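You operate a simulated robot arm through the tools that you are given. There is no shell and no other tool. Be economical: measure what you need, move in short steps, check, and stop when the job is done.

You run a simulated two-armed robot. Do the job below in one go: nothing can be reset, and whatever is moved stays where it is left.

Task
Load the brown bolt box, carry the tray two-handed off the stain to the stool, and wipe the stain.
Fine: box in the kit tray; wipe with the blue rag and put it back. What is to be rubbed or washed off counts as gone when no trace of it is left.
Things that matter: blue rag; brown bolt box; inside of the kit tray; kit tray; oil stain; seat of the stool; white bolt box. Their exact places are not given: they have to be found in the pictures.

It is judged by the outcome, as a careful person would: the job done as asked, and still so three seconds after it is handed in. It fails if anything else is knocked over, pushed out of place, dropped, spilled or broken.

Robot
Two 7-joint arms with two-finger parallel grippers on one trunk, on a base that drives. Base frame: it is fixed to the floor where the robot stands at the start and does not move with it; the origin is under the middle of the robot, x ahead of it, y to its left, z up. Readings come in m, degrees, newtons and seconds.
The left shoulder is at the start at [0.06, 0.143, 0.926], the right one opposite. With the tool pointing down near the work surface each hand reaches from about 0.32 to 0.74 m from the robot's upright axis, wherever it stands, measured 20 degrees to its own side. Places, roughly: blue rag (11x8x5 cm) [0.5, -0.2, 0.8]; inside of the kit tray [0.5, 0.2, 0.8]; oil stain [0.5, 0.2, 0.8]; seat of the stool [0.7, -0.4, 0.4]. Payload 1.57 kg a hand.
Tool frame (each hand has its own): the origin (TCP) lies between the finger pads and is the grasp point; the fingertips stand 0.03 m ahead of it; z points along the fingers, y is the line along which they close. Largest opening 0.11 m; finger width 0.024, thickness 0.012; the body of the gripper, 0.048 by 0.112 m, starts 0.078 m behind the TCP.
Orientation is that of the tool frame in the base frame, as [roll, pitch, yaw] about the fixed x, y, z axes, in that order (R = Rz(yaw) Ry(pitch) Rx(roll)). With the fingers straight down and closing along the base's y, the tool's x points along the base's -x, its y along +y and its z along -z.

Tools
- The arms move only by the tool nudge_tool. It takes "left_moves", "right_moves" or both (then of equal length, played together; a hand with none holds still); each is a list of rows, each a list of 7 numbers: the opening, from 0 (shut) to 1 (fully open), then the shift along the tool's x, y, z in units of 40 mm (1.0 is 40 mm), then the turn, a rotation vector about the tool's x, y, z in units of 4 degrees (1.0 is 4 degrees). In form: [[fingers, tx, ty, tz, ax, ay, az], ...]. A call has 1 to 8 rows; each row shifts and turns the commanded pose from where the row before left it, along the tool's axes as they then stand. A call with a number of a shift or a turn outside -1 to 1 is refused whole. Rows are played at 5 a second. More than 0.05 m and 8.6 degrees between two rows, or a gripper value outside its range, and nothing of the call is played. Where a pose cannot be reached the arm comes as near as it can. A force on the tool above 40 N (or 10 N above the force at the start of the call, whichever is more), or a blocked arm, ends the call early, and 0.2 s more pass. Each finger travels about 0.045 m/s and halts on what it meets, pressing with about 41 N; the grip force reading is that of the motor and also rises with nothing between the fingers. The clock runs only during rows and for 0.2 s after the last one: add rows that do not move to give the fingers time. It gives the time, the measured TCP pose, the force on the tool (base axes), the opening and the grip force at its end, in the units of the frame above (readings bear some noise), with the torque about the TCP (base axes, N m) and any sound that the robot's microphone picked up, and new pictures: "pictures" is both (left out), scene, wrist or none (wrist: the cameras of the hands that moved).
- Cameras (640 x 400 px; columns grow to the right, rows downward): "scene" is now at [0.0464, 0.0027, 1.5329]; the picture's right is [0.04, -1.00, 0.00], its down [-0.79, -0.03, -0.61] and it looks along [0.61, 0.02, -0.79] (base axes); focal length 271 px, centre (320, 200). "left" rides on the left gripper at [0.07, -0.016, -0.141] in its tool frame; the picture's right is [0.23, 0.97, 0.00], its down [-0.86, 0.20, -0.48] and it looks along [-0.47, 0.11, 0.88] (tool axes); focal length 222 px, centre (320, 200). "right" rides on the right gripper at [0.07, 0.016, -0.141] in its tool frame; the picture's right is [-0.23, 0.97, 0.00], its down [-0.86, -0.20, -0.48] and it looks along [-0.47, -0.11, 0.88] (tool axes); focal length 222 px, centre (320, 200).
- slide_trunk(by): slides the trunk up (or, below 0, down) by that many m; the arms and the scene camera ride with it, the base frame stays. It gives what a move gives, with no picture.
- steer(legs): drives the robot by 1 to 6 legs, each [ahead, left, turn to the left] in m, m and degrees, along the robot's own axes; the way and the turn of a leg run together, so that a leg with both is an arc; at most 1.5 m and 180 degrees a leg. The arms and the cameras ride along, it lands a little off, and it stops where it bumps. It gives what a move gives, and a new picture of the scene camera.
- turn_head(pan, tilt): turns the head with the scene camera to pan (to the left, within 86 degrees either way) and tilt (down, from -29 to 69), counted from straight ahead of the robot. It gives what a move gives, and a new picture of the scene camera.
- point_at(camera, pixels): for up to 12 pixels [column, row] of the newest picture of that camera ("zoom" is the newest enlarged one), the place [x, y, z] in the base frame of the surface seen there, good to about 0.002 m. No time passes.
- inspect(camera, box): a new picture of the part [left, top, right, bottom] of that camera's present view, enlarged. No time passes.
- job_done(): hands the job in; it is judged then, once.

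Keep the steps short. Do not move on a guess: measure, check each grasp and each placing, and mend mistakes. In all there are 80 turns and 260 pictures (those below and enlarged ones count). Leave the grippers open and the arms clear of the work at the hand-in unless told otherwise, and finish with a single line.

The tools are called as a command line: name --argument value ..., lists and objects as JSON in quotes. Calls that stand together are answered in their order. nudge_tool: Moves the arms, as the interface text tells. Its arguments: {"type":"object","properties":{"left_moves":{"type":"array"},"right_moves":{"type":"array"},"pictures":{"type":"string","enum":["both","scene","wrist","none"]}},"required":[]} The other tools are called the same way: slide_trunk (by) slides the trunk up or down; steer (legs) drives the base; turn_head (pan, tilt) turns the head that bears the scene camera; point_at (camera, pixels) gives the place of the surface under pixels of a picture; inspect (camera, box) takes an enlarged picture of a part of a camera's view; job_done () hands the job in.

At the start:

```text
t: 0.0
left_ee_pos: [0.4002, 0.2307, 1.1076]
left_tcp_rot: [180.0, 0.0, -180.0]
left_force: [0.3, -0.2, 0.2]
left_wrist_torque: [0.01, 0.01, 0.01]
left_grip_width: 0.11
left_finger_force: 0.0
right_ee_pos: [0.4545, -0.0746, 1.0522]
right_tcp_rot: [180.0, -0.1, -180.0]
right_force: [-0.7, -0.3, 0.2]
right_wrist_torque: [0.0, 0.0, 0.04]
right_grip_width: 0.11
right_finger_force: 0.0
trunk travel left (down, up): [-0.525, 0.065]
robot x, y, heading: [0.0003, -0.0009, -0.0]
head pan, tilt: [2.1, 52.4]
```

scene: 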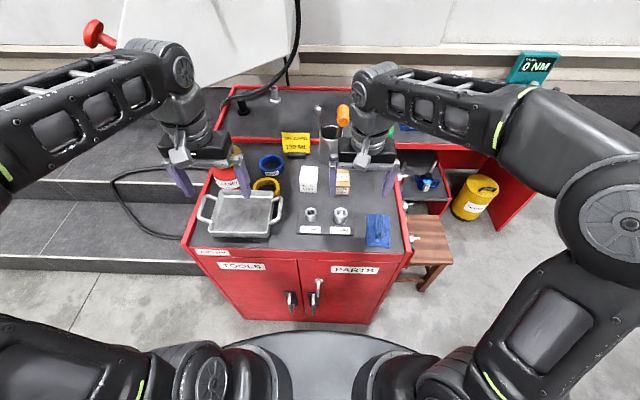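
right: 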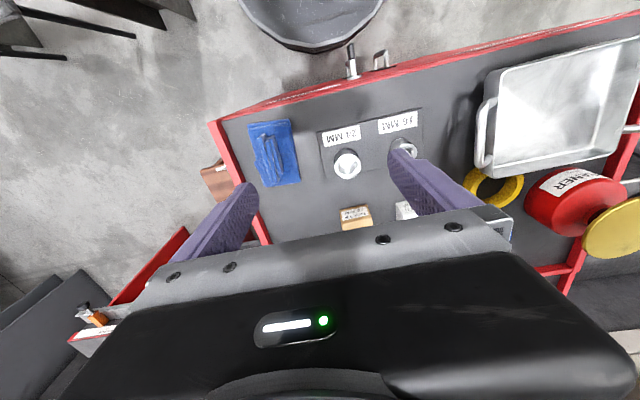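
left: 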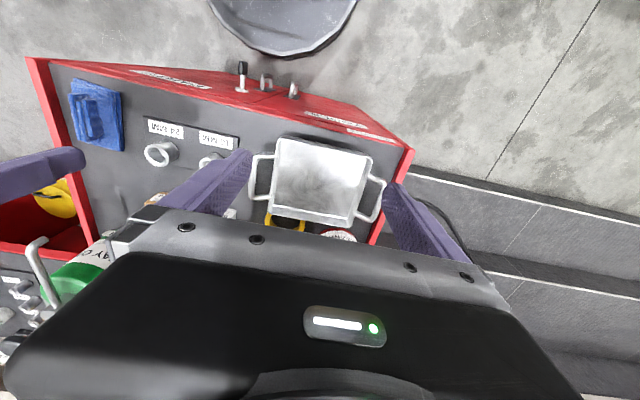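

I see the tray at left (240,213), white and brown boxes around (308,178)/(343,182), the rag at (378,230) and the stool at (430,240). First I'll enlarge the work area.

inspect --camera "scene" --box '[180, 80, 480, 280]'

point_at --camera "scene" --pixels '[[240, 213], [203, 207], [279, 208], [308, 172], [343, 176], [343, 190], [378, 230], [430, 232], [415, 222], [448, 258], [240, 234], [240, 193]]'

```text
2.00 times, centred on (330, 180) of scene
```

zoom: 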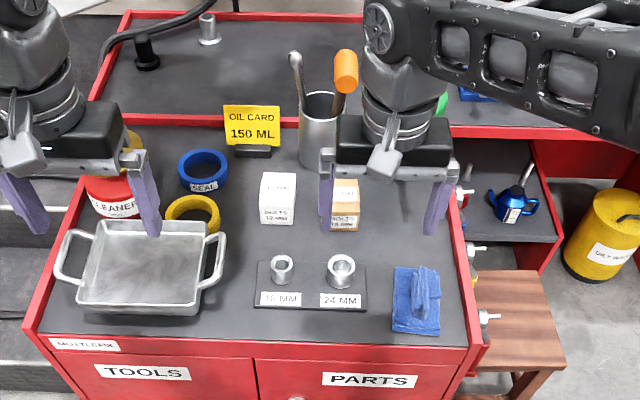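

```text
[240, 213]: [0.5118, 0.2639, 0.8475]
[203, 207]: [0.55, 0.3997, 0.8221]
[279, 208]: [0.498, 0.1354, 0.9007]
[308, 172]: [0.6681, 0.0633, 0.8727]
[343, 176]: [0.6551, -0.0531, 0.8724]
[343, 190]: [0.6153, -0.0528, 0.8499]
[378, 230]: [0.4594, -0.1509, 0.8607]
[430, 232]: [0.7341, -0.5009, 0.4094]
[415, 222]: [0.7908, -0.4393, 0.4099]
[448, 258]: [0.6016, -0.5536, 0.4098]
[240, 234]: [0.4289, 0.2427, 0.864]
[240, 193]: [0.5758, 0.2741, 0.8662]
```

Next I zoom on the tray, the boxes and the stool for precise measurements.

inspect --camera "scene" --box '[185, 150, 305, 250]'

inspect --camera "left" --box '[230, 120, 430, 245]'

inspect --camera "right" --box '[200, 90, 440, 240]'

inspect --camera "scene" --box '[380, 160, 500, 310]'

```text
4.00 times, centred on (245, 200) of scene
```

zoom: 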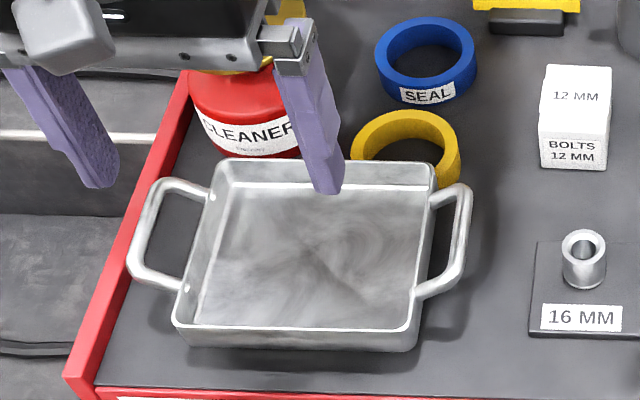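

```text
3.20 times, centred on (330, 182) of left
```

zoom: 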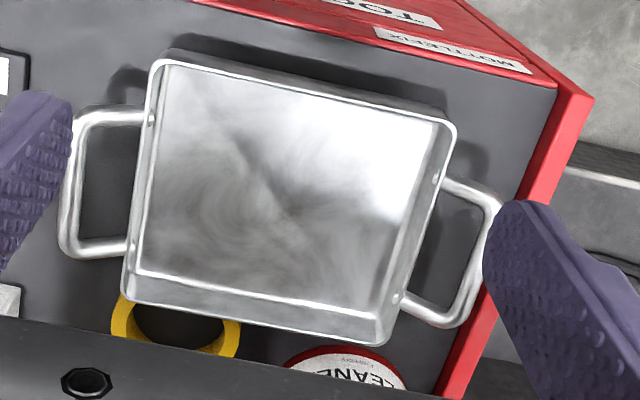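

```text
2.67 times, centred on (320, 165) of right
```

zoom: 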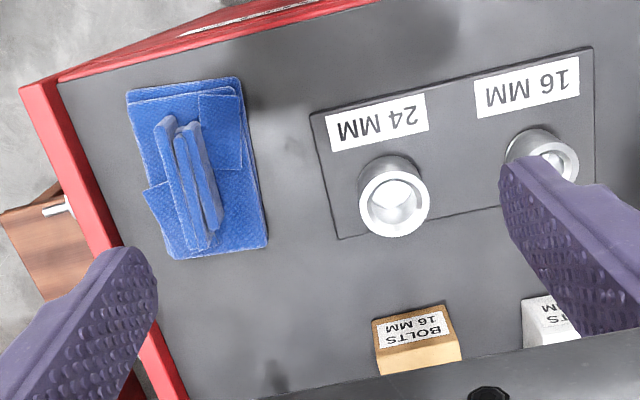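

```text
2.67 times, centred on (440, 235) of scene
```

zoom: 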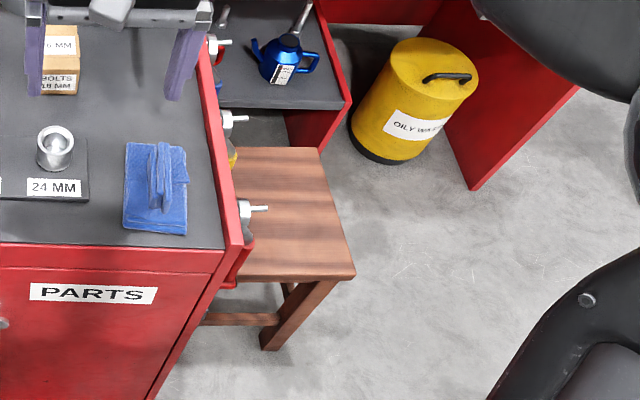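

The last zoom shows the stool; I measure seat corners, the hanging tools and the cart edge, plus boxes, rag, tray.

point_at --camera "zoom" --pixels '[[238, 152], [318, 152], [348, 268], [248, 274], [265, 208], [246, 118], [238, 240], [212, 90], [270, 100], [127, 145], [183, 232], [330, 80]]'

point_at --camera "scene" --pixels '[[229, 235], [286, 236], [223, 191], [294, 192], [219, 208], [300, 198], [296, 220], [338, 170], [349, 171], [337, 182], [336, 193], [350, 193]]'

point_at --camera "left" --pixels '[[250, 178], [253, 197], [268, 155], [266, 196], [385, 188], [371, 217], [280, 141], [371, 159], [350, 226], [271, 211], [290, 160], [340, 205]]'

point_at --camera "right" --pixels '[[342, 210], [366, 206], [345, 228], [270, 150], [249, 126], [290, 122], [299, 182], [264, 186], [277, 168], [263, 140], [272, 184], [356, 214]]'

```text
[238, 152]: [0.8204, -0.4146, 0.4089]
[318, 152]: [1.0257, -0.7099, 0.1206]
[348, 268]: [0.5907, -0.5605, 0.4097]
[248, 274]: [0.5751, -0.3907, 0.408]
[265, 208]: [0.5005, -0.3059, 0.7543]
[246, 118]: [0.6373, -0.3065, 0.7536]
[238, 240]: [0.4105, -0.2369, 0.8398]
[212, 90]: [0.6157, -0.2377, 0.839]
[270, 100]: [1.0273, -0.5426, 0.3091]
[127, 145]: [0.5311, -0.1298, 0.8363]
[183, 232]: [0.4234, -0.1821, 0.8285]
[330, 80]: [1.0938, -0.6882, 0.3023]
```

```text
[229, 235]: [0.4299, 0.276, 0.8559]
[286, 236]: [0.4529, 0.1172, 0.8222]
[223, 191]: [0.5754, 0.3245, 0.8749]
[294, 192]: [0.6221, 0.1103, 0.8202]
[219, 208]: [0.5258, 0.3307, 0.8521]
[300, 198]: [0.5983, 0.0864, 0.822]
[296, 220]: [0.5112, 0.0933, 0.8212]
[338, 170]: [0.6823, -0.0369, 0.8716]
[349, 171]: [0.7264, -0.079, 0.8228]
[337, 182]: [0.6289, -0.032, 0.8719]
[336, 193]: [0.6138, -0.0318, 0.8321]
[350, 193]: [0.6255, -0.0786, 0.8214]
```

```text
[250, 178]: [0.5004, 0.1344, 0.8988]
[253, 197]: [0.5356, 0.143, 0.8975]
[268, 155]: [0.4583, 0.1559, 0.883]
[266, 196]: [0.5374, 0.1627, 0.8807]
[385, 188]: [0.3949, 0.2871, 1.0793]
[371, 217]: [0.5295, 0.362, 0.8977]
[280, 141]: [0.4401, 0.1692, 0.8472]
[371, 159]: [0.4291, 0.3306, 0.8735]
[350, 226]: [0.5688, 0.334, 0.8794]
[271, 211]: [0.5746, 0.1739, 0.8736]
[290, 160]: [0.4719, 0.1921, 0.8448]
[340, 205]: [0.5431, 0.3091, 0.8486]
```

```text
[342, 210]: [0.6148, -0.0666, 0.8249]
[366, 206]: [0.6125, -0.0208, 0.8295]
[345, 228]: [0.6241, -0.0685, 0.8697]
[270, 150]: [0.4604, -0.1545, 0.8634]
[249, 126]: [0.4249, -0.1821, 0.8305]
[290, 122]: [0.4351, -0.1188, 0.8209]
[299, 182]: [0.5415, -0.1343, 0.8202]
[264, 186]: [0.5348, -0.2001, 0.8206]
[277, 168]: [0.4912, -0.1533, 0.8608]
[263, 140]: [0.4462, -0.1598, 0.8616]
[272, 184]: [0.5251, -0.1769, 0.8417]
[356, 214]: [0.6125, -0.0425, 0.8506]
```

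Tray: aligned with the axes, rim z≈0.876, floor ≈0.846, handles at y≈0.134 and ≈0.37, z≈0.90. Brown box ≈(0.65,-0.055), top 0.872. I move the right hand aside (to -y) so that the brown box is visible and free.

nudge_tool --right_moves '[[1, 0, -1, 0, 0, 0, 0], [1, 0, -1, 0, 0, 0, 0], [1, 0, -1, 0, 0, 0, 0], [1, 0, -1, 0, 0, 0, 0], [1, 0, -1, 0, 0, 0, 0]]' --pictures "scene"

inspect --camera "scene" --box '[270, 90, 420, 250]'

```text
t: 1.2
left_ee_pos: [0.4004, 0.2288, 1.1076]
left_tcp_rot: [180.0, 0.0, 180.0]
left_force: [0.7, -0.8, -0.5]
left_wrist_torque: [0.03, -0.05, -0.01]
left_grip_width: 0.11
left_finger_force: 0.1
right_ee_pos: [0.4538, -0.2744, 1.0518]
right_tcp_rot: [-179.9, 0.0, -180.0]
right_force: [0.5, 0.0, -0.1]
right_wrist_torque: [-0.02, -0.02, -0.01]
right_grip_width: 0.1099
right_finger_force: 0.0
trunk travel left (down, up): [-0.525, 0.065]
robot x, y, heading: [-0.0004, 0.0021, -0.0]
head pan, tilt: [2.1, 52.4]
```

scene: 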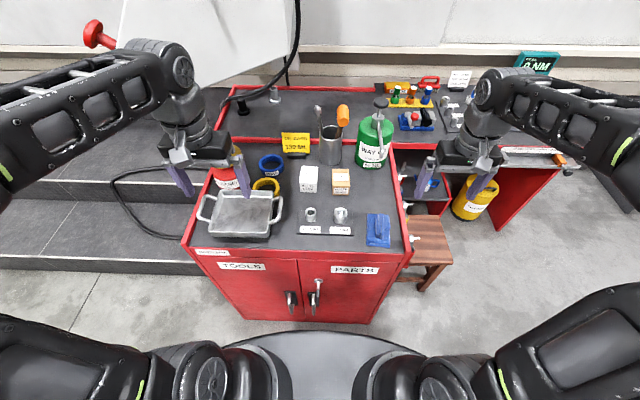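

```text
2.50 times, centred on (345, 170) of scene
```

zoom: 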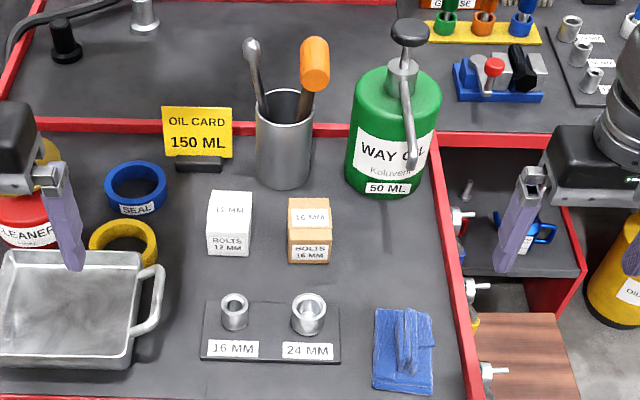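

The brown 16 MM box is now clear. Measuring its corners, the white box edge, the cup/handles and the oil can.

point_at --camera "zoom" --pixels '[[290, 201], [327, 201], [292, 238], [329, 238], [309, 220], [249, 195], [250, 245], [316, 62], [290, 100], [285, 180], [362, 180], [409, 30]]'

point_at --camera "scene" --pixels '[[204, 206], [207, 197], [209, 220], [276, 200], [270, 235], [210, 235], [378, 230], [383, 220], [226, 178], [240, 160], [268, 182], [214, 193]]'

```text
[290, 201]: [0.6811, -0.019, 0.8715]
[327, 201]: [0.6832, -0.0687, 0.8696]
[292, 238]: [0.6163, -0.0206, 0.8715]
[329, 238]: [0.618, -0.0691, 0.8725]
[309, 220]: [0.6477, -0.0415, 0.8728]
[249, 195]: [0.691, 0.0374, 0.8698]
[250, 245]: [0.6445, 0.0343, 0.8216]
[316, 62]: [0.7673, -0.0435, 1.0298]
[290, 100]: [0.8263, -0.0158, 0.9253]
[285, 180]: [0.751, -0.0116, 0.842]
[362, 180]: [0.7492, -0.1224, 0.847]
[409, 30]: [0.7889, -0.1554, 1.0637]
```

```text
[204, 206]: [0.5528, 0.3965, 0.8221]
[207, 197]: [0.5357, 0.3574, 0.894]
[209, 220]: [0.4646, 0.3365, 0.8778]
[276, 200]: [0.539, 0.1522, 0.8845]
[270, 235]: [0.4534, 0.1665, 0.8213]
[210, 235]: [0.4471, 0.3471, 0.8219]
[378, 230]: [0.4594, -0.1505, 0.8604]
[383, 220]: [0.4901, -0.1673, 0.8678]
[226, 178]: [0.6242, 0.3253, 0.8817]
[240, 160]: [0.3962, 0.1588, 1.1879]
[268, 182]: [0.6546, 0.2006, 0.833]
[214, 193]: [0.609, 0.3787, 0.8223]
```

Box centre (0.649,-0.044), 68×52 mm, top 0.872. I carry the left hand to above it at z≈1.11.

nudge_tool --left_moves '[[0.85, -0.778, -0.8525, 0, 0, 0, 0], [0.85, -0.778, -0.8525, 0, 0, 0, 0], [0.85, -0.778, -0.8525, 0, 0, 0, 0], [0.85, -0.778, -0.8525, 0, 0, 0, 0], [0.85, -0.778, -0.8525, 0, 0, 0, 0], [0.85, -0.778, -0.8525, 0, 0, 0, 0], [0.85, -0.778, -0.8525, 0, 0, 0, 0], [0.85, -0.778, -0.8525, 0, 0, 0, 0]]' --pictures "both"

```text
t: 3.0
left_ee_pos: [0.4998, 0.12, 1.1052]
left_tcp_rot: [-179.9, 0.1, 180.0]
left_force: [0.5, 0.0, 0.5]
left_wrist_torque: [-0.01, -0.02, 0.03]
left_grip_width: 0.0935
left_finger_force: 0.1
left hand out of reach, approached as far as the arm can: row 4, 5, 6, 7, 8
right_ee_pos: [0.4544, -0.2731, 1.0526]
right_tcp_rot: [-180.0, -0.1, 179.9]
right_force: [0.5, 0.1, 1.0]
right_wrist_torque: [0.0, -0.01, 0.03]
right_grip_width: 0.1103
right_finger_force: 0.0
trunk travel left (down, up): [-0.525, 0.065]
robot x, y, heading: [0.0032, 0.0023, 0.1]
head pan, tilt: [2.1, 52.4]
```

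scene: 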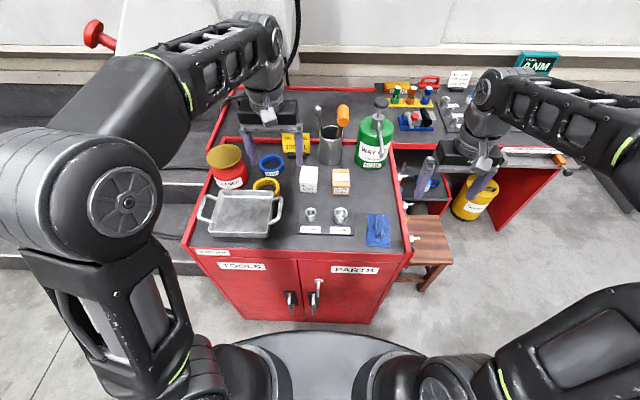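
left: 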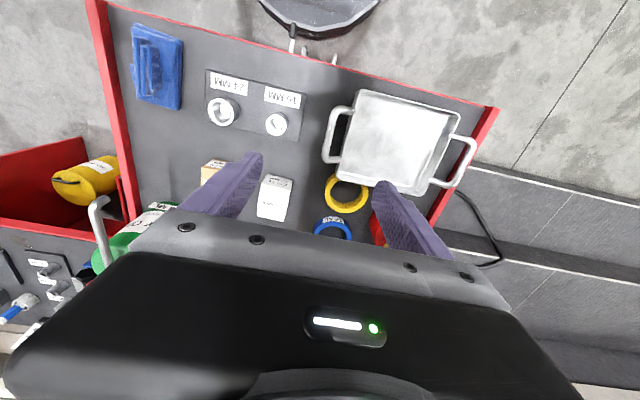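

Too high to reach that far. I'll come down to z≈0.95 here first (tips 0.92, above all nearby tops), then extend.

nudge_tool --left_moves '[[0.85, 0, 0, 0.97, 0, 0, 0], [0.85, 0, 0, 0.97, 0, 0, 0], [0.85, 0, 0, 0.97, 0, 0, 0], [0.85, 0, 0, 0.97, 0, 0, 0]]' --pictures "scene"

```text
t: 4.0
left_ee_pos: [0.4993, 0.1165, 0.9495]
left_tcp_rot: [-180.0, 0.1, 179.9]
left_force: [0.7, 0.5, -0.9]
left_wrist_torque: [-0.03, -0.01, 0.01]
left_grip_width: 0.0936
left_finger_force: 0.0
right_ee_pos: [0.4549, -0.2734, 1.0525]
right_tcp_rot: [-180.0, 0.0, -180.0]
right_force: [0.5, 0.6, -0.9]
right_wrist_torque: [0.04, -0.02, -0.01]
right_grip_width: 0.1099
right_finger_force: 0.0
trunk travel left (down, up): [-0.525, 0.065]
robot x, y, heading: [0.0017, 0.0004, 0.2]
head pan, tilt: [2.1, 52.4]
```

scene: 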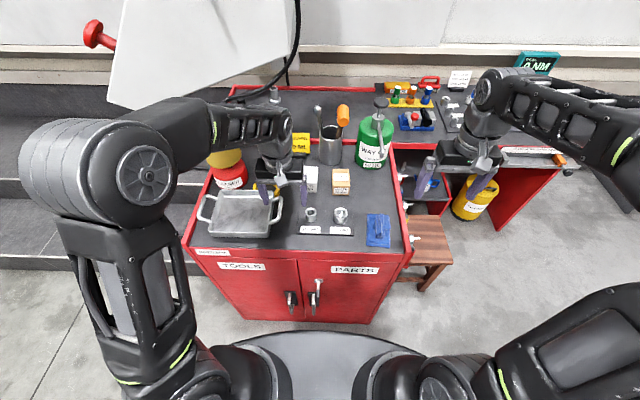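

Good. Now extend to over the brown box: +0.150 x, -0.160 y.

nudge_tool --left_moves '[[0.85, -0.75, -0.803, 0, 0, 0, 0], [0.85, -0.75, -0.803, 0, 0, 0, 0], [0.85, -0.75, -0.803, 0, 0, 0, 0], [0.85, -0.75, -0.803, 0, 0, 0, 0], [0.85, -0.75, -0.803, 0, 0, 0, 0]]' --pictures "both"

```text
t: 5.2
left_ee_pos: [0.6347, -0.0246, 0.95]
left_tcp_rot: [-180.0, 0.1, 180.0]
left_force: [-0.5, -0.4, -0.2]
left_wrist_torque: [-0.01, -0.02, -0.03]
left_grip_width: 0.0937
left_finger_force: 0.1
left hand out of reach, approached as far as the arm can: row 5
right_ee_pos: [0.4535, -0.2726, 1.0525]
right_tcp_rot: [180.0, 0.0, -180.0]
right_force: [0.0, 0.5, -1.1]
right_wrist_torque: [-0.04, -0.01, -0.02]
right_grip_width: 0.11
right_finger_force: 0.2
trunk travel left (down, up): [-0.525, 0.065]
robot x, y, heading: [-0.0006, 0.0011, -0.2]
head pan, tilt: [2.1, 52.4]
```

scene: 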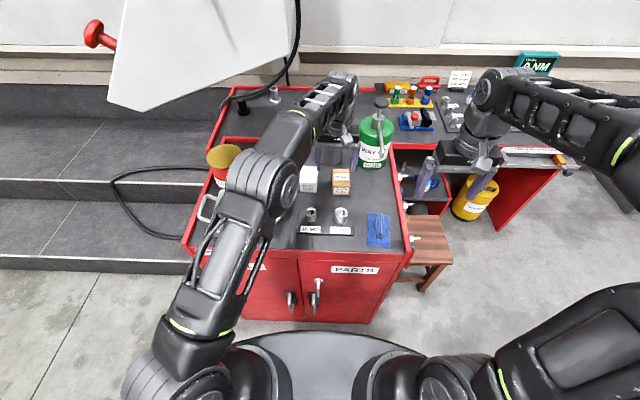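
left: 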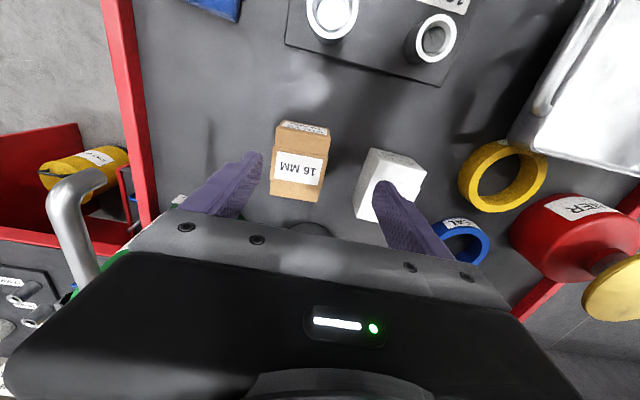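

Near the box. Lower 35 mm (tips 0.885, above both boxes), then shift the rest (+14 mm x, -19 mm y).

nudge_tool --left_moves '[[0.85, 0, 0, 0.875, 0, 0, 0], [0.85, -0.36, -0.485, 0, 0, 0, 0], [0.85, 0, 0, 0, 0, 0, 0]]' --pictures "wrist"

```text
t: 6.0
left_ee_pos: [0.6428, -0.0325, 0.9154]
left_tcp_rot: [-179.9, 0.0, -179.9]
left_force: [0.8, 0.4, 0.5]
left_wrist_torque: [0.0, -0.03, -0.02]
left_grip_width: 0.0932
left_finger_force: 0.0
left hand out of reach, approached as far as the arm can: row 2
right_ee_pos: [0.4539, -0.2743, 1.0527]
right_tcp_rot: [-180.0, 0.0, -180.0]
right_force: [0.9, 0.3, -0.4]
right_wrist_torque: [0.0, 0.01, 0.03]
right_grip_width: 0.11
right_finger_force: 0.0
trunk travel left (down, up): [-0.525, 0.065]
robot x, y, heading: [-0.0027, 0.0001, 0.1]
head pan, tilt: [2.1, 52.4]
```

left: 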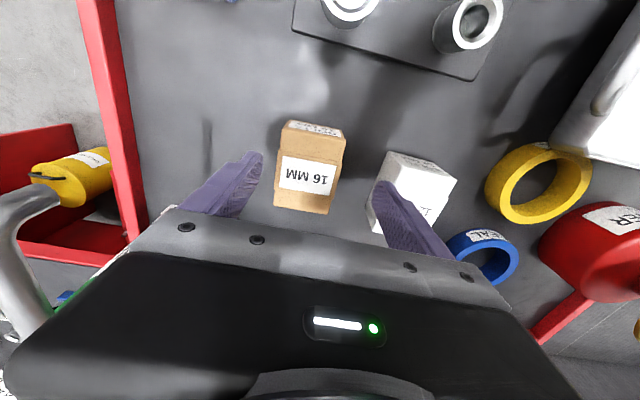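

Slightly short. I grip a little nearer (x≈0.632, still well on the 68 mm box) with y=-0.044.

nudge_tool --left_moves '[[0.8, 0.27, -0.29, 0, 0, 0, 0], [0.8, 0, 0, 0, 0, 0, 0]]' --pictures "wrist"

```text
t: 6.6
left_ee_pos: [0.6324, -0.0459, 0.9147]
left_tcp_rot: [180.0, 0.0, -180.0]
left_force: [-0.1, 0.2, 0.2]
left_wrist_torque: [0.01, -0.01, 0.0]
left_grip_width: 0.0882
left_finger_force: 0.1
right_ee_pos: [0.4547, -0.2739, 1.0534]
right_tcp_rot: [180.0, 0.0, -179.9]
right_force: [-0.7, 0.0, -0.8]
right_wrist_torque: [-0.02, 0.0, -0.01]
right_grip_width: 0.1098
right_finger_force: 0.0
trunk travel left (down, up): [-0.525, 0.065]
robot x, y, heading: [-0.0036, -0.0044, 0.1]
head pan, tilt: [2.1, 52.4]
```

left: 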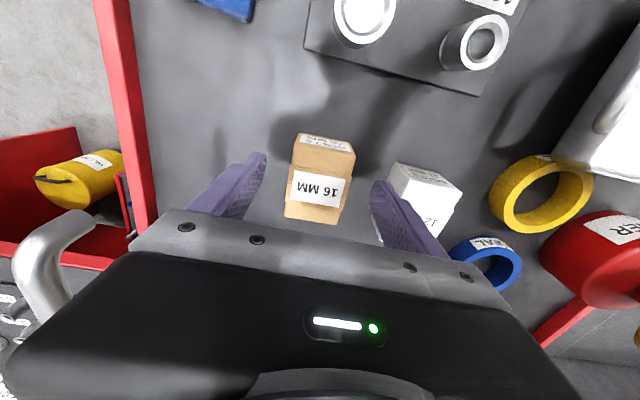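

Centred between the fingers. Descend 57 mm and close.

nudge_tool --left_moves '[[0.8, 0, 0, 0.7, 0, 0, 0], [0.8, 0, 0, 0.72, 0, 0, 0], [0.8, 0, 0, 0, 0, 0, 0], [0.3, 0, 0, 0, 0, 0, 0], [0.3, 0, 0, 0, 0, 0, 0], [0.3, 0, 0, 0, 0, 0, 0], [0.3, 0, 0, 0, 0, 0, 0]]' --pictures "wrist"

```text
t: 8.2
left_ee_pos: [0.632, -0.0466, 0.8587]
left_tcp_rot: [180.0, 0.0, -180.0]
left_force: [-1.0, 0.8, 0.2]
left_wrist_torque: [0.03, -0.11, 0.05]
left_grip_width: 0.0558
left_finger_force: 32.2
right_ee_pos: [0.454, -0.2727, 1.0535]
right_tcp_rot: [-179.9, 0.0, 180.0]
right_force: [-0.2, 0.3, -0.2]
right_wrist_torque: [-0.01, -0.02, -0.02]
right_grip_width: 0.1101
right_finger_force: 0.1
trunk travel left (down, up): [-0.525, 0.065]
robot x, y, heading: [0.0013, -0.0007, -0.1]
head pan, tilt: [2.1, 52.4]
```

left: 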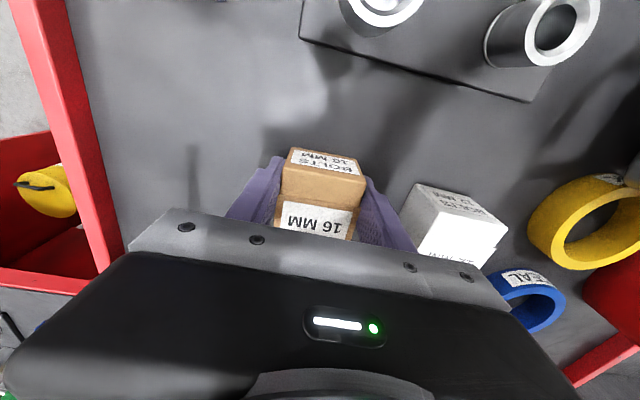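

Gripped (56 mm, 32 N). Lift, drawing slightly toward the robot.

nudge_tool --left_moves '[[0.3, 0, 0, -0.5, 0, 0, 0], [0.3, 0, 0, -1, 0, 0, 0], [0.3, 0.7, 0, -0.7, 0, 0, 0], [0.3, 0.8, 0, -0.7, 0, 0, 0], [0.3, 0.8, 0, 0, 0, 0, 0]]' --pictures "both"

```text
t: 9.4
left_ee_pos: [0.5404, -0.0475, 0.9727]
left_tcp_rot: [180.0, 0.0, 180.0]
left_force: [-1.0, 0.5, -3.5]
left_wrist_torque: [0.03, 0.05, -0.01]
left_grip_width: 0.0553
left_finger_force: 41.1
right_ee_pos: [0.4549, -0.2732, 1.0526]
right_tcp_rot: [-180.0, 0.0, 179.9]
right_force: [0.5, 0.8, -1.1]
right_wrist_torque: [-0.01, 0.0, 0.0]
right_grip_width: 0.1102
right_finger_force: 0.0
trunk travel left (down, up): [-0.525, 0.065]
robot x, y, heading: [0.0024, 0.0005, 0.1]
head pan, tilt: [2.1, 52.4]
```

scene: 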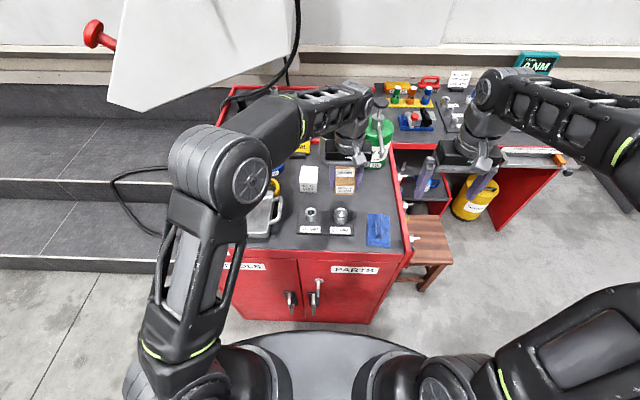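
left: 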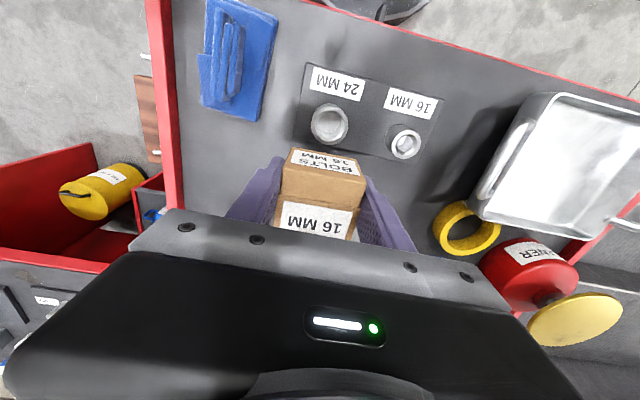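

Held (≈0.35 kg). Move over the tray centre.

nudge_tool --left_moves '[[0.3, 0.163, 0.936, 0, 0, 0, 0], [0.3, 0.163, 0.936, 0, 0, 0, 0], [0.3, 0.163, 0.936, 0, 0, 0, 0], [0.3, 0.163, 0.936, 0, 0, 0, 0], [0.3, 0.163, 0.936, 0, 0, 0, 0], [0.3, 0.163, 0.936, 0, 0, 0, 0], [0.3, 0.163, 0.936, 0, 0, 0, 0], [0.3, 0.163, 0.936, 0, 0, 0, 0]]' --pictures "both"

```text
t: 11.2
left_ee_pos: [0.4908, 0.2548, 0.9737]
left_tcp_rot: [-180.0, 0.0, -180.0]
left_force: [-0.3, 0.8, -3.9]
left_wrist_torque: [0.0, 0.04, 0.0]
left_grip_width: 0.0555
left_finger_force: 41.0
right_ee_pos: [0.454, -0.2727, 1.0535]
right_tcp_rot: [-180.0, 0.0, 180.0]
right_force: [1.0, -0.4, 0.4]
right_wrist_torque: [0.0, 0.0, 0.0]
right_grip_width: 0.1099
right_finger_force: 0.1
trunk travel left (down, up): [-0.525, 0.065]
robot x, y, heading: [0.0027, -0.0002, -0.1]
head pan, tilt: [2.1, 52.4]
```

scene: 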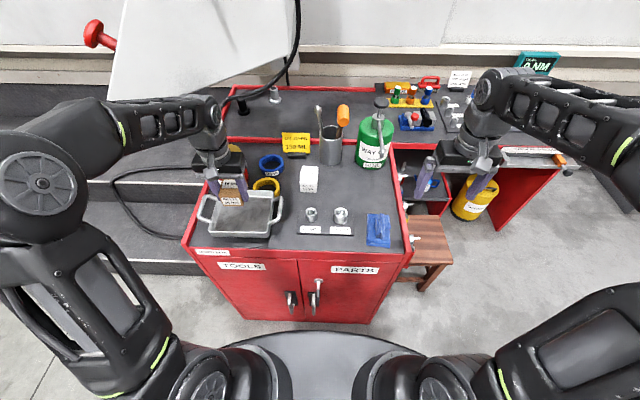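
left: 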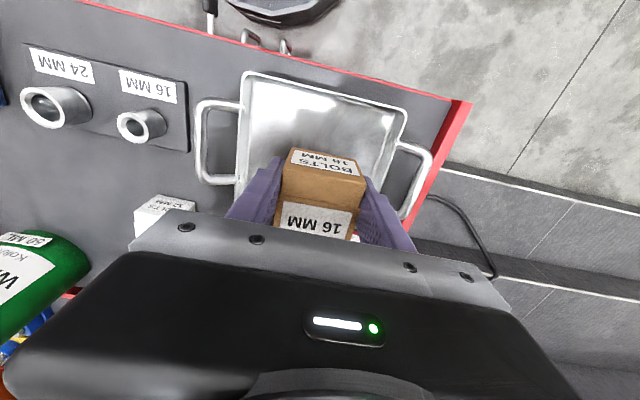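

Box above the tray. Descend 86 mm (box bottom ≈ 0.849).

nudge_tool --left_moves '[[0.3, 0, 0, 0.8, 0, 0, 0], [0.3, 0, 0, 0.8, 0, 0, 0], [0.3, 0, 0, 0.4, 0, 0, 0], [0.3, 0, 0, 0.15, 0, 0, 0], [0.3, 0, 0, 0, 0, 0, 0]]' --pictures "both"

```text
t: 12.4
left_ee_pos: [0.4895, 0.2541, 0.8874]
left_tcp_rot: [-180.0, -0.1, 180.0]
left_force: [0.3, -0.5, -3.5]
left_wrist_torque: [-0.04, 0.06, 0.01]
left_grip_width: 0.0551
left_finger_force: 41.0
right_ee_pos: [0.4534, -0.2733, 1.0524]
right_tcp_rot: [179.9, 0.0, 180.0]
right_force: [-0.2, -0.1, -0.2]
right_wrist_torque: [-0.02, 0.01, 0.0]
right_grip_width: 0.11
right_finger_force: 0.0
trunk travel left (down, up): [-0.525, 0.065]
robot x, y, heading: [0.0004, 0.0028, 0.1]
head pan, tilt: [2.1, 52.4]
```

scene: 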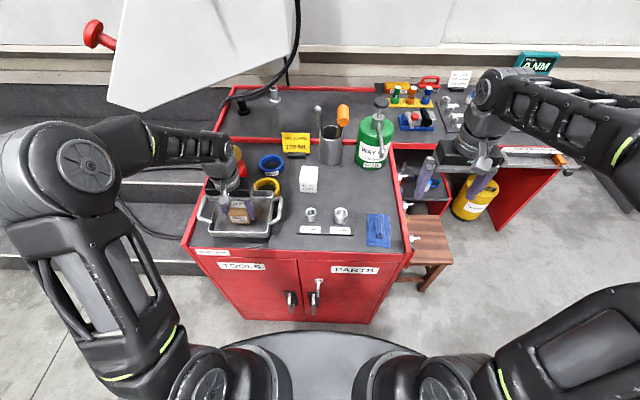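
left: 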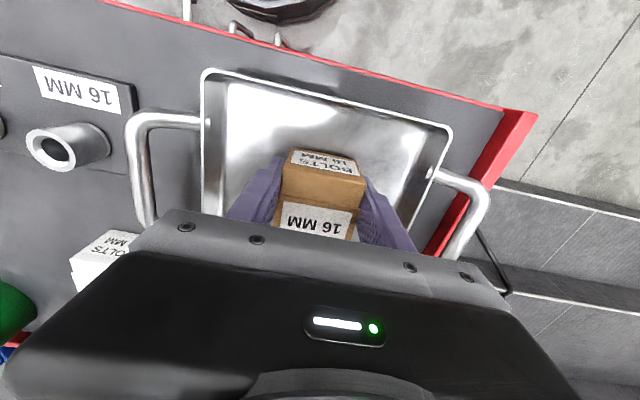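

Not touching yet (force still -3.5 N). Down a few mm more.

nudge_tool --left_moves '[[0.3, 0, 0, 0.1, 0, 0, 0], [0.3, 0, 0, 0, 0, 0, 0]]' --pictures "none"

point_at --camera "left" --pixels '[[300, 120], [250, 130], [134, 165], [140, 130], [170, 122], [487, 195], [470, 185], [470, 230], [455, 178], [325, 92], [209, 100], [445, 145]]'

```text
t: 13.0
left_ee_pos: [0.4889, 0.2524, 0.8857]
left_tcp_rot: [180.0, 0.1, 179.9]
left_force: [0.0, 1.6, 9.4]
left_wrist_torque: [-0.27, -0.67, 0.13]
left_grip_width: 0.055
left_finger_force: 41.3
right_ee_pos: [0.4523, -0.2736, 1.053]
right_tcp_rot: [-180.0, 0.0, 180.0]
right_force: [-0.2, -0.5, -0.2]
right_wrist_torque: [0.01, 0.03, 0.0]
right_grip_width: 0.1098
right_finger_force: 0.1
trunk travel left (down, up): [-0.525, 0.065]
robot x, y, heading: [0.0016, 0.0016, -0.2]
head pan, tilt: [2.1, 52.4]
```

```text
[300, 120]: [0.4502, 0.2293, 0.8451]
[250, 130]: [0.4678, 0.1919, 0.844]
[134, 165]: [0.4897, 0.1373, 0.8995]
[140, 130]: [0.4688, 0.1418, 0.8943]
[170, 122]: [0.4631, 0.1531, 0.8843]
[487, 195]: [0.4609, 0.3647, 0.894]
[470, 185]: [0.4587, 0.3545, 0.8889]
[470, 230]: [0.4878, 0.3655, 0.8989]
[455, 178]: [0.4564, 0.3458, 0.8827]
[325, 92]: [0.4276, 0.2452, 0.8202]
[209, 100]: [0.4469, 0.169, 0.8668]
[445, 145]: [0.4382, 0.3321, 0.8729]
```

Contact: 9 N. Release to ~75 mm and lift clear.

nudge_tool --left_moves '[[0.68, 0, 0, -0.03, 0, 0, 0], [0.68, 0, 0, 0, 0, 0, 0], [0.68, 0, 0, 0, 0, 0, 0], [0.68, 0, 0, -0.5, 0, 0, 0], [0.68, 0, 0, -1, 0, 0, 0], [0.68, 0, 0, -1, 0, 0, 0], [0.68, 0, 0, 0, 0, 0, 0]]' --pictures "both"

inspect --camera "left" --box '[160, 60, 480, 260]'

```text
t: 14.6
left_ee_pos: [0.4892, 0.2496, 0.9858]
left_tcp_rot: [179.9, 0.0, 180.0]
left_force: [0.2, -0.5, 0.0]
left_wrist_torque: [-0.02, -0.01, -0.01]
left_grip_width: 0.0747
left_finger_force: 0.1
right_ee_pos: [0.4543, -0.273, 1.053]
right_tcp_rot: [-180.0, 0.0, 180.0]
right_force: [-0.1, -0.3, 0.2]
right_wrist_torque: [0.0, 0.03, 0.01]
right_grip_width: 0.11
right_finger_force: 0.0
trunk travel left (down, up): [-0.525, 0.065]
robot x, y, heading: [0.0006, 0.0005, 0.1]
head pan, tilt: [2.1, 52.4]
```

scene: 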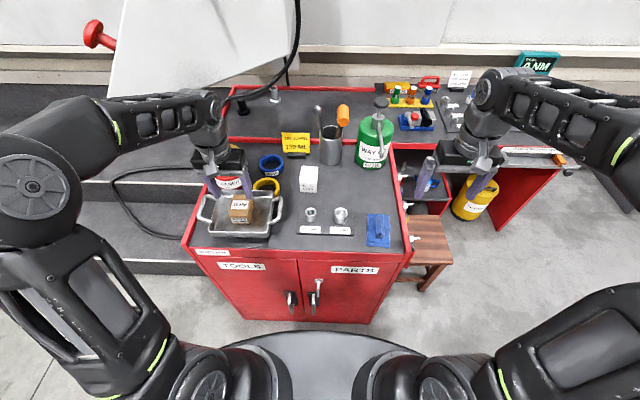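
left: 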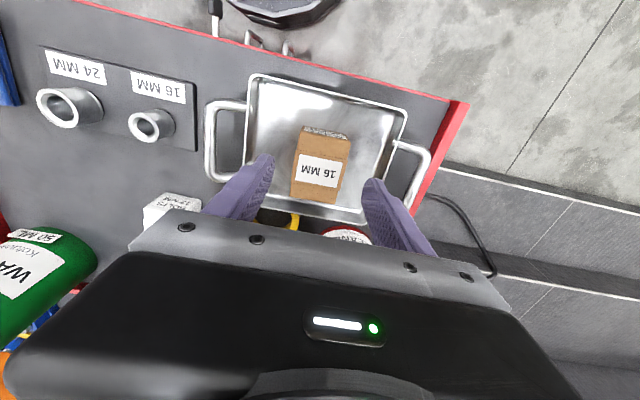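

```text
2.00 times, centred on (320, 160) of left
```

zoom: 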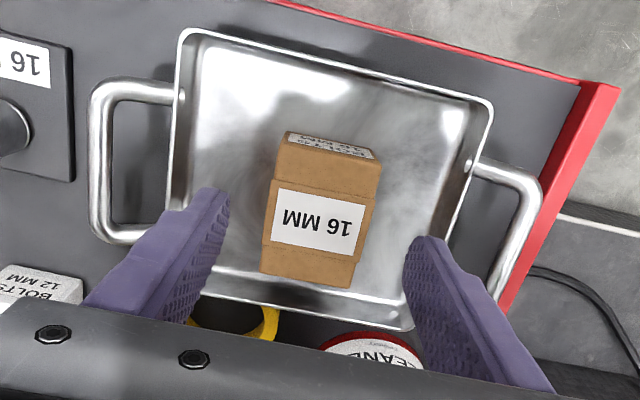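

Box stands in the tray. Measure the handle bars.

point_at --camera "zoom" --pixels '[[98, 110], [98, 160], [100, 210], [125, 91], [120, 236], [534, 200], [521, 235], [506, 270], [510, 175], [177, 60], [487, 110], [455, 190]]'

```text
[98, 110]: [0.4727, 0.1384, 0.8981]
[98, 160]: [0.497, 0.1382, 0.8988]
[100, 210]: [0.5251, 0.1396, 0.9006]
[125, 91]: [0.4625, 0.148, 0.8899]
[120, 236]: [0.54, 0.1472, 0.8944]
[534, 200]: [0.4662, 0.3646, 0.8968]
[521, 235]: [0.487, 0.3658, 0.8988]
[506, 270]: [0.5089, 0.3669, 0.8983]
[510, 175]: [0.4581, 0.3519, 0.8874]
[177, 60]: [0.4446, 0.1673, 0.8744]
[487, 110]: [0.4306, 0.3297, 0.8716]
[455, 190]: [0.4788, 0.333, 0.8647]
```

Bars: right (0.501,0.138), left (0.497,0.366), top z≈0.90. Rim 0.876, so I'll grip with tips at ~0.879 (above the rim). Move left over its bar; right lowers to z≈1.0 and goes toward its own.

nudge_tool --left_moves '[[0.68, 0, 0.6, 0, 0, 0, 0], [0.68, -0.22, 0.8, 0, 0, 0, 0], [0.5, 0, 0.8, 0, 0, 0, 0], [0.4, 0, 0.7, 0, 0, 0, 0], [0.3, 0, 0, 0, 0, 0, 0], [0.3, 0, 0, 0, 0, 0, 0], [0.3, 0, 0, 0, 0, 0, 0], [0.3, 0, 0, 0, 0, 0, 0]]' --right_moves '[[0.8, 0, 0, 0.7, 0, 0, 0], [0.6, 0, 0.5, 0.6, 0, 0, 0], [0.4, -0.15, 1, 0, 0, 0, 0], [0.3, -0.2, 1, 0, 0, 0, 0], [0.3, -0.2, 1, 0, 0, 0, 0], [0.3, -0.2, 1, 0, 0, 0, 0], [0.3, -0.2, 1, 0, 0, 0, 0], [0.3, -0.2, 1, 0, 0, 0, 0]]' --pictures "scene"

```text
t: 16.4
left_ee_pos: [0.4977, 0.3671, 0.987]
left_tcp_rot: [180.0, 0.1, 180.0]
left_force: [0.7, 0.8, 0.2]
left_wrist_torque: [0.02, -0.02, -0.01]
left_grip_width: 0.0329
left_finger_force: 0.1
right_ee_pos: [0.499, -0.0136, 1.0038]
right_tcp_rot: [179.9, 0.1, 180.0]
right_force: [0.3, 0.1, 0.9]
right_wrist_torque: [0.01, 0.01, 0.01]
right_grip_width: 0.0331
right_finger_force: 0.1
trunk travel left (down, up): [-0.525, 0.065]
robot x, y, heading: [-0.0005, 0.001, 0.0]
head pan, tilt: [2.1, 52.4]
```

scene: 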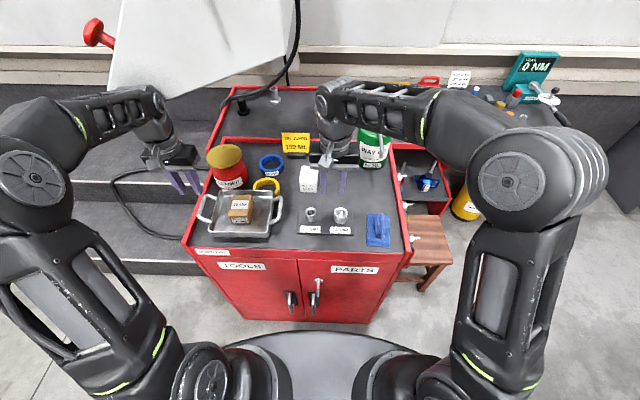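

Right continues +152 mm in y, then both come down to z≈0.93.

nudge_tool --left_moves '[[0.3, 0, 0, 0, 0, 0, 0], [0.3, 0, 0, 0, 0, 0, 0], [0.3, 0, 0, 0, 0, 0, 0], [0.3, 0, 0, 0, 0, 0, 0], [0.3, 0, 0, 0.7, 0, 0, 0], [0.3, 0, -0.03, 0.725, 0, 0, 0], [0.3, 0, 0, 0, 0, 0, 0]]' --right_moves '[[0.3, 0, 0.948, 0, 0, 0, 0], [0.3, 0, 0.948, 0, 0, 0, 0], [0.3, 0, 0.948, 0, 0, 0, 0], [0.3, 0, 0.948, 0, 0, 0, 0], [0.3, 0, 0, 0.9, 0, 0, 0], [0.3, 0, 0, 0.95, 0, 0, 0], [0.3, 0, 0, 0, 0, 0, 0]]' --pictures "both"

```text
t: 18.0
left_ee_pos: [0.4992, 0.3666, 0.9291]
left_tcp_rot: [179.9, 0.1, -180.0]
left_force: [0.0, -0.3, 0.0]
left_wrist_torque: [-0.04, 0.0, 0.0]
left_grip_width: 0.0329
left_finger_force: 0.1
right_ee_pos: [0.5018, 0.1374, 0.929]
right_tcp_rot: [-180.0, 0.0, -180.0]
right_force: [-0.1, 0.7, 0.7]
right_wrist_torque: [-0.01, 0.01, -0.01]
right_grip_width: 0.0331
right_finger_force: 0.0
trunk travel left (down, up): [-0.525, 0.065]
robot x, y, heading: [0.0017, 0.0007, -0.0]
head pan, tilt: [2.1, 52.4]
```

scene: 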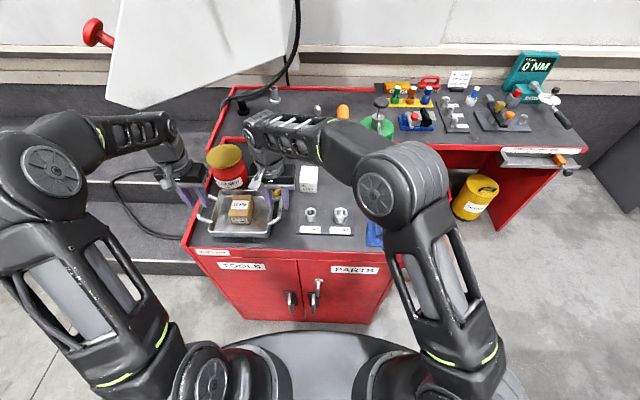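
right: 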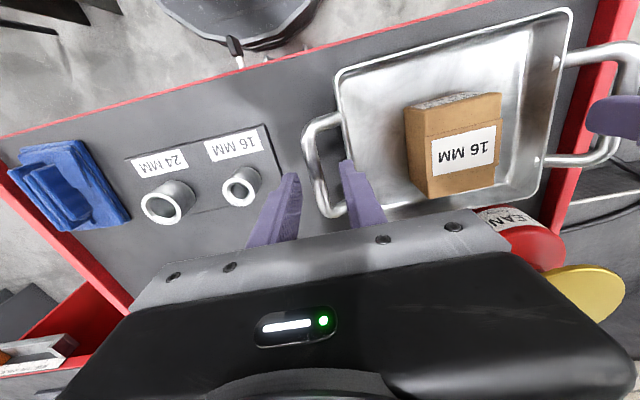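
left: 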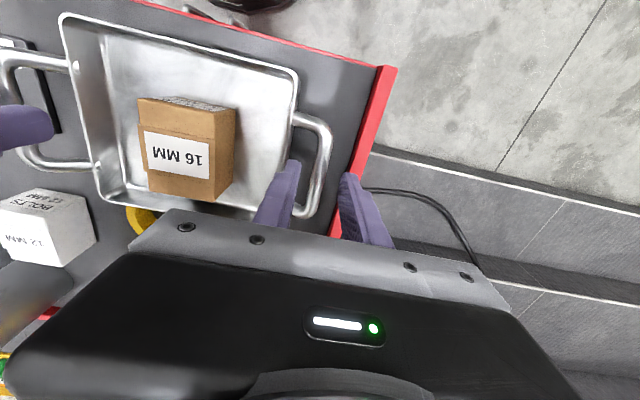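

Both straddle their bars. Lower 22 mm to z≈0.907.

nudge_tool --left_moves '[[0.3, 0, 0, 0.55, 0, 0, 0], [0.3, 0, 0, 0, 0, 0, 0]]' --right_moves '[[0.3, 0, 0, 0.55, 0, 0, 0], [0.3, 0, 0, 0, 0, 0, 0]]' --pictures "wrist"

```text
t: 18.6
left_ee_pos: [0.4974, 0.3663, 0.9061]
left_tcp_rot: [180.0, 0.0, -179.9]
left_force: [-0.5, -0.7, -0.2]
left_wrist_torque: [0.01, -0.03, 0.0]
left_grip_width: 0.0329
left_finger_force: 0.0
right_ee_pos: [0.4993, 0.1369, 0.9073]
right_tcp_rot: [179.9, 0.1, -180.0]
right_force: [-2.0, -1.4, 7.9]
right_wrist_torque: [0.19, -0.05, 0.02]
right_grip_width: 0.0324
right_finger_force: 0.0
trunk travel left (down, up): [-0.525, 0.065]
robot x, y, heading: [-0.003, 0.0045, 0.2]
head pan, tilt: [2.1, 52.4]
```

right: 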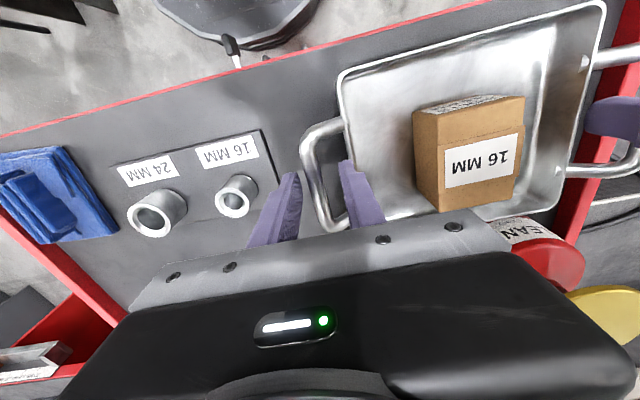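
left: 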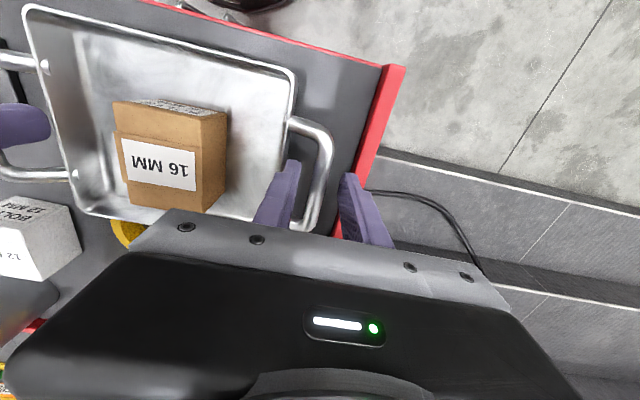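

The right inner finger just touches the rim (8 N). Raise it 2 mm and close both onto the bars.

nudge_tool --left_moves '[[0.3, 0, 0, 0, 0, 0, 0], [0.1, 0, 0, 0, 0, 0, 0], [0, 0, 0, 0, 0, 0, 0], [0, 0, 0, 0, 0, 0, 0], [0, 0, 0, 0, 0, 0, 0]]' --right_moves '[[0.3, 0, 0, -0.05, 0, 0, 0], [0.1, 0, 0, 0, 0, 0, 0], [0, 0, 0, 0, 0, 0, 0], [0, 0, 0, 0, 0, 0, 0], [0, 0, 0, 0, 0, 0, 0]]' --pictures "wrist"

```text
t: 19.8
left_ee_pos: [0.4992, 0.3666, 0.9047]
left_tcp_rot: [-180.0, 0.0, -180.0]
left_force: [2.5, 4.5, -0.3]
left_wrist_torque: [0.08, 0.09, 0.29]
left_grip_width: 0.0113
left_finger_force: 29.2
right_ee_pos: [0.5022, 0.1372, 0.9083]
right_tcp_rot: [-179.9, -0.1, -179.9]
right_force: [-2.7, -7.0, -0.1]
right_wrist_torque: [-0.15, 0.19, 0.37]
right_grip_width: 0.0116
right_finger_force: 28.6
trunk travel left (down, up): [-0.525, 0.065]
robot x, y, heading: [-0.0008, 0.0005, 0.2]
head pan, tilt: [2.1, 52.4]
```

right: 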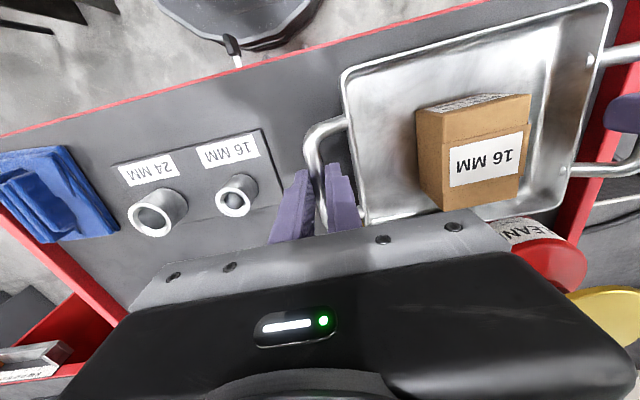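
left: 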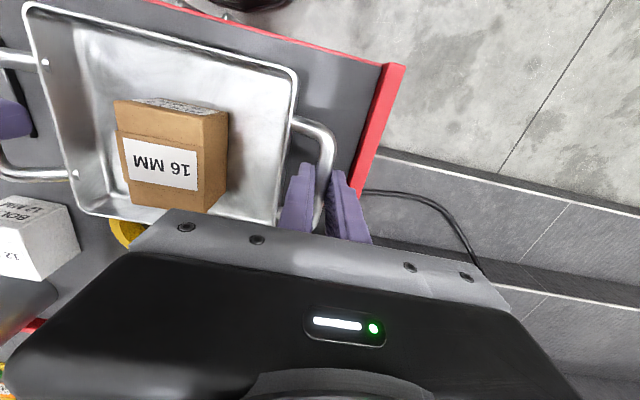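

Both bars held (11.5 mm). Lift gently 30 mm together.

nudge_tool --left_moves '[[0, 0, 0, -0.25, 0, 0, 0], [0, 0, 0, -0.25, 0, 0, 0], [0, 0, 0, -0.25, 0, 0, 0], [0, 0, 0, 0, 0, 0, 0]]' --right_moves '[[0, 0, 0, -0.25, 0, 0, 0], [0, 0, 0, -0.25, 0, 0, 0], [0, 0, 0, -0.25, 0, 0, 0], [0, 0, 0, 0, 0, 0, 0]]' --pictures "both"

```text
t: 20.8
left_ee_pos: [0.498, 0.368, 0.9368]
left_tcp_rot: [-180.0, 0.0, -179.9]
left_force: [5.3, 6.5, -4.3]
left_wrist_torque: [0.08, -0.17, 0.55]
left_grip_width: 0.0115
left_finger_force: 28.9
right_ee_pos: [0.5019, 0.1379, 0.9374]
right_tcp_rot: [-179.8, -0.1, 180.0]
right_force: [-4.6, -7.2, -4.1]
right_wrist_torque: [-0.09, 0.23, 0.54]
right_grip_width: 0.0116
right_finger_force: 29.0
trunk travel left (down, up): [-0.525, 0.065]
robot x, y, heading: [0.0016, -0.0011, 0.1]
head pan, tilt: [2.1, 52.4]
```

scene: 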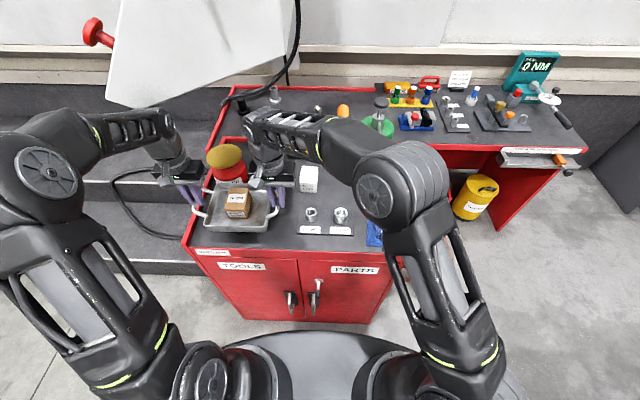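
right: 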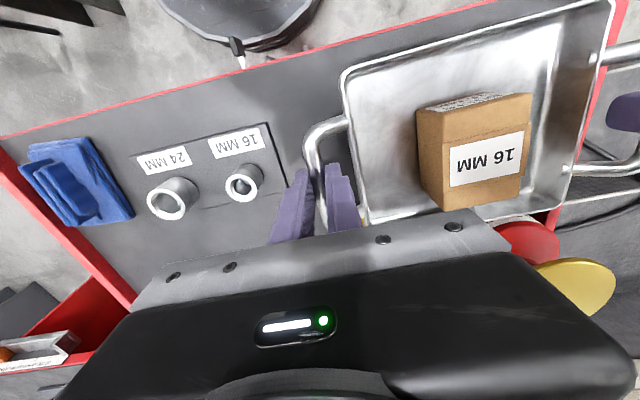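
left: 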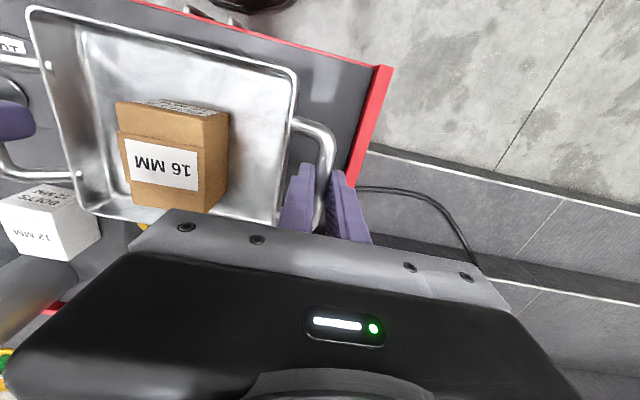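

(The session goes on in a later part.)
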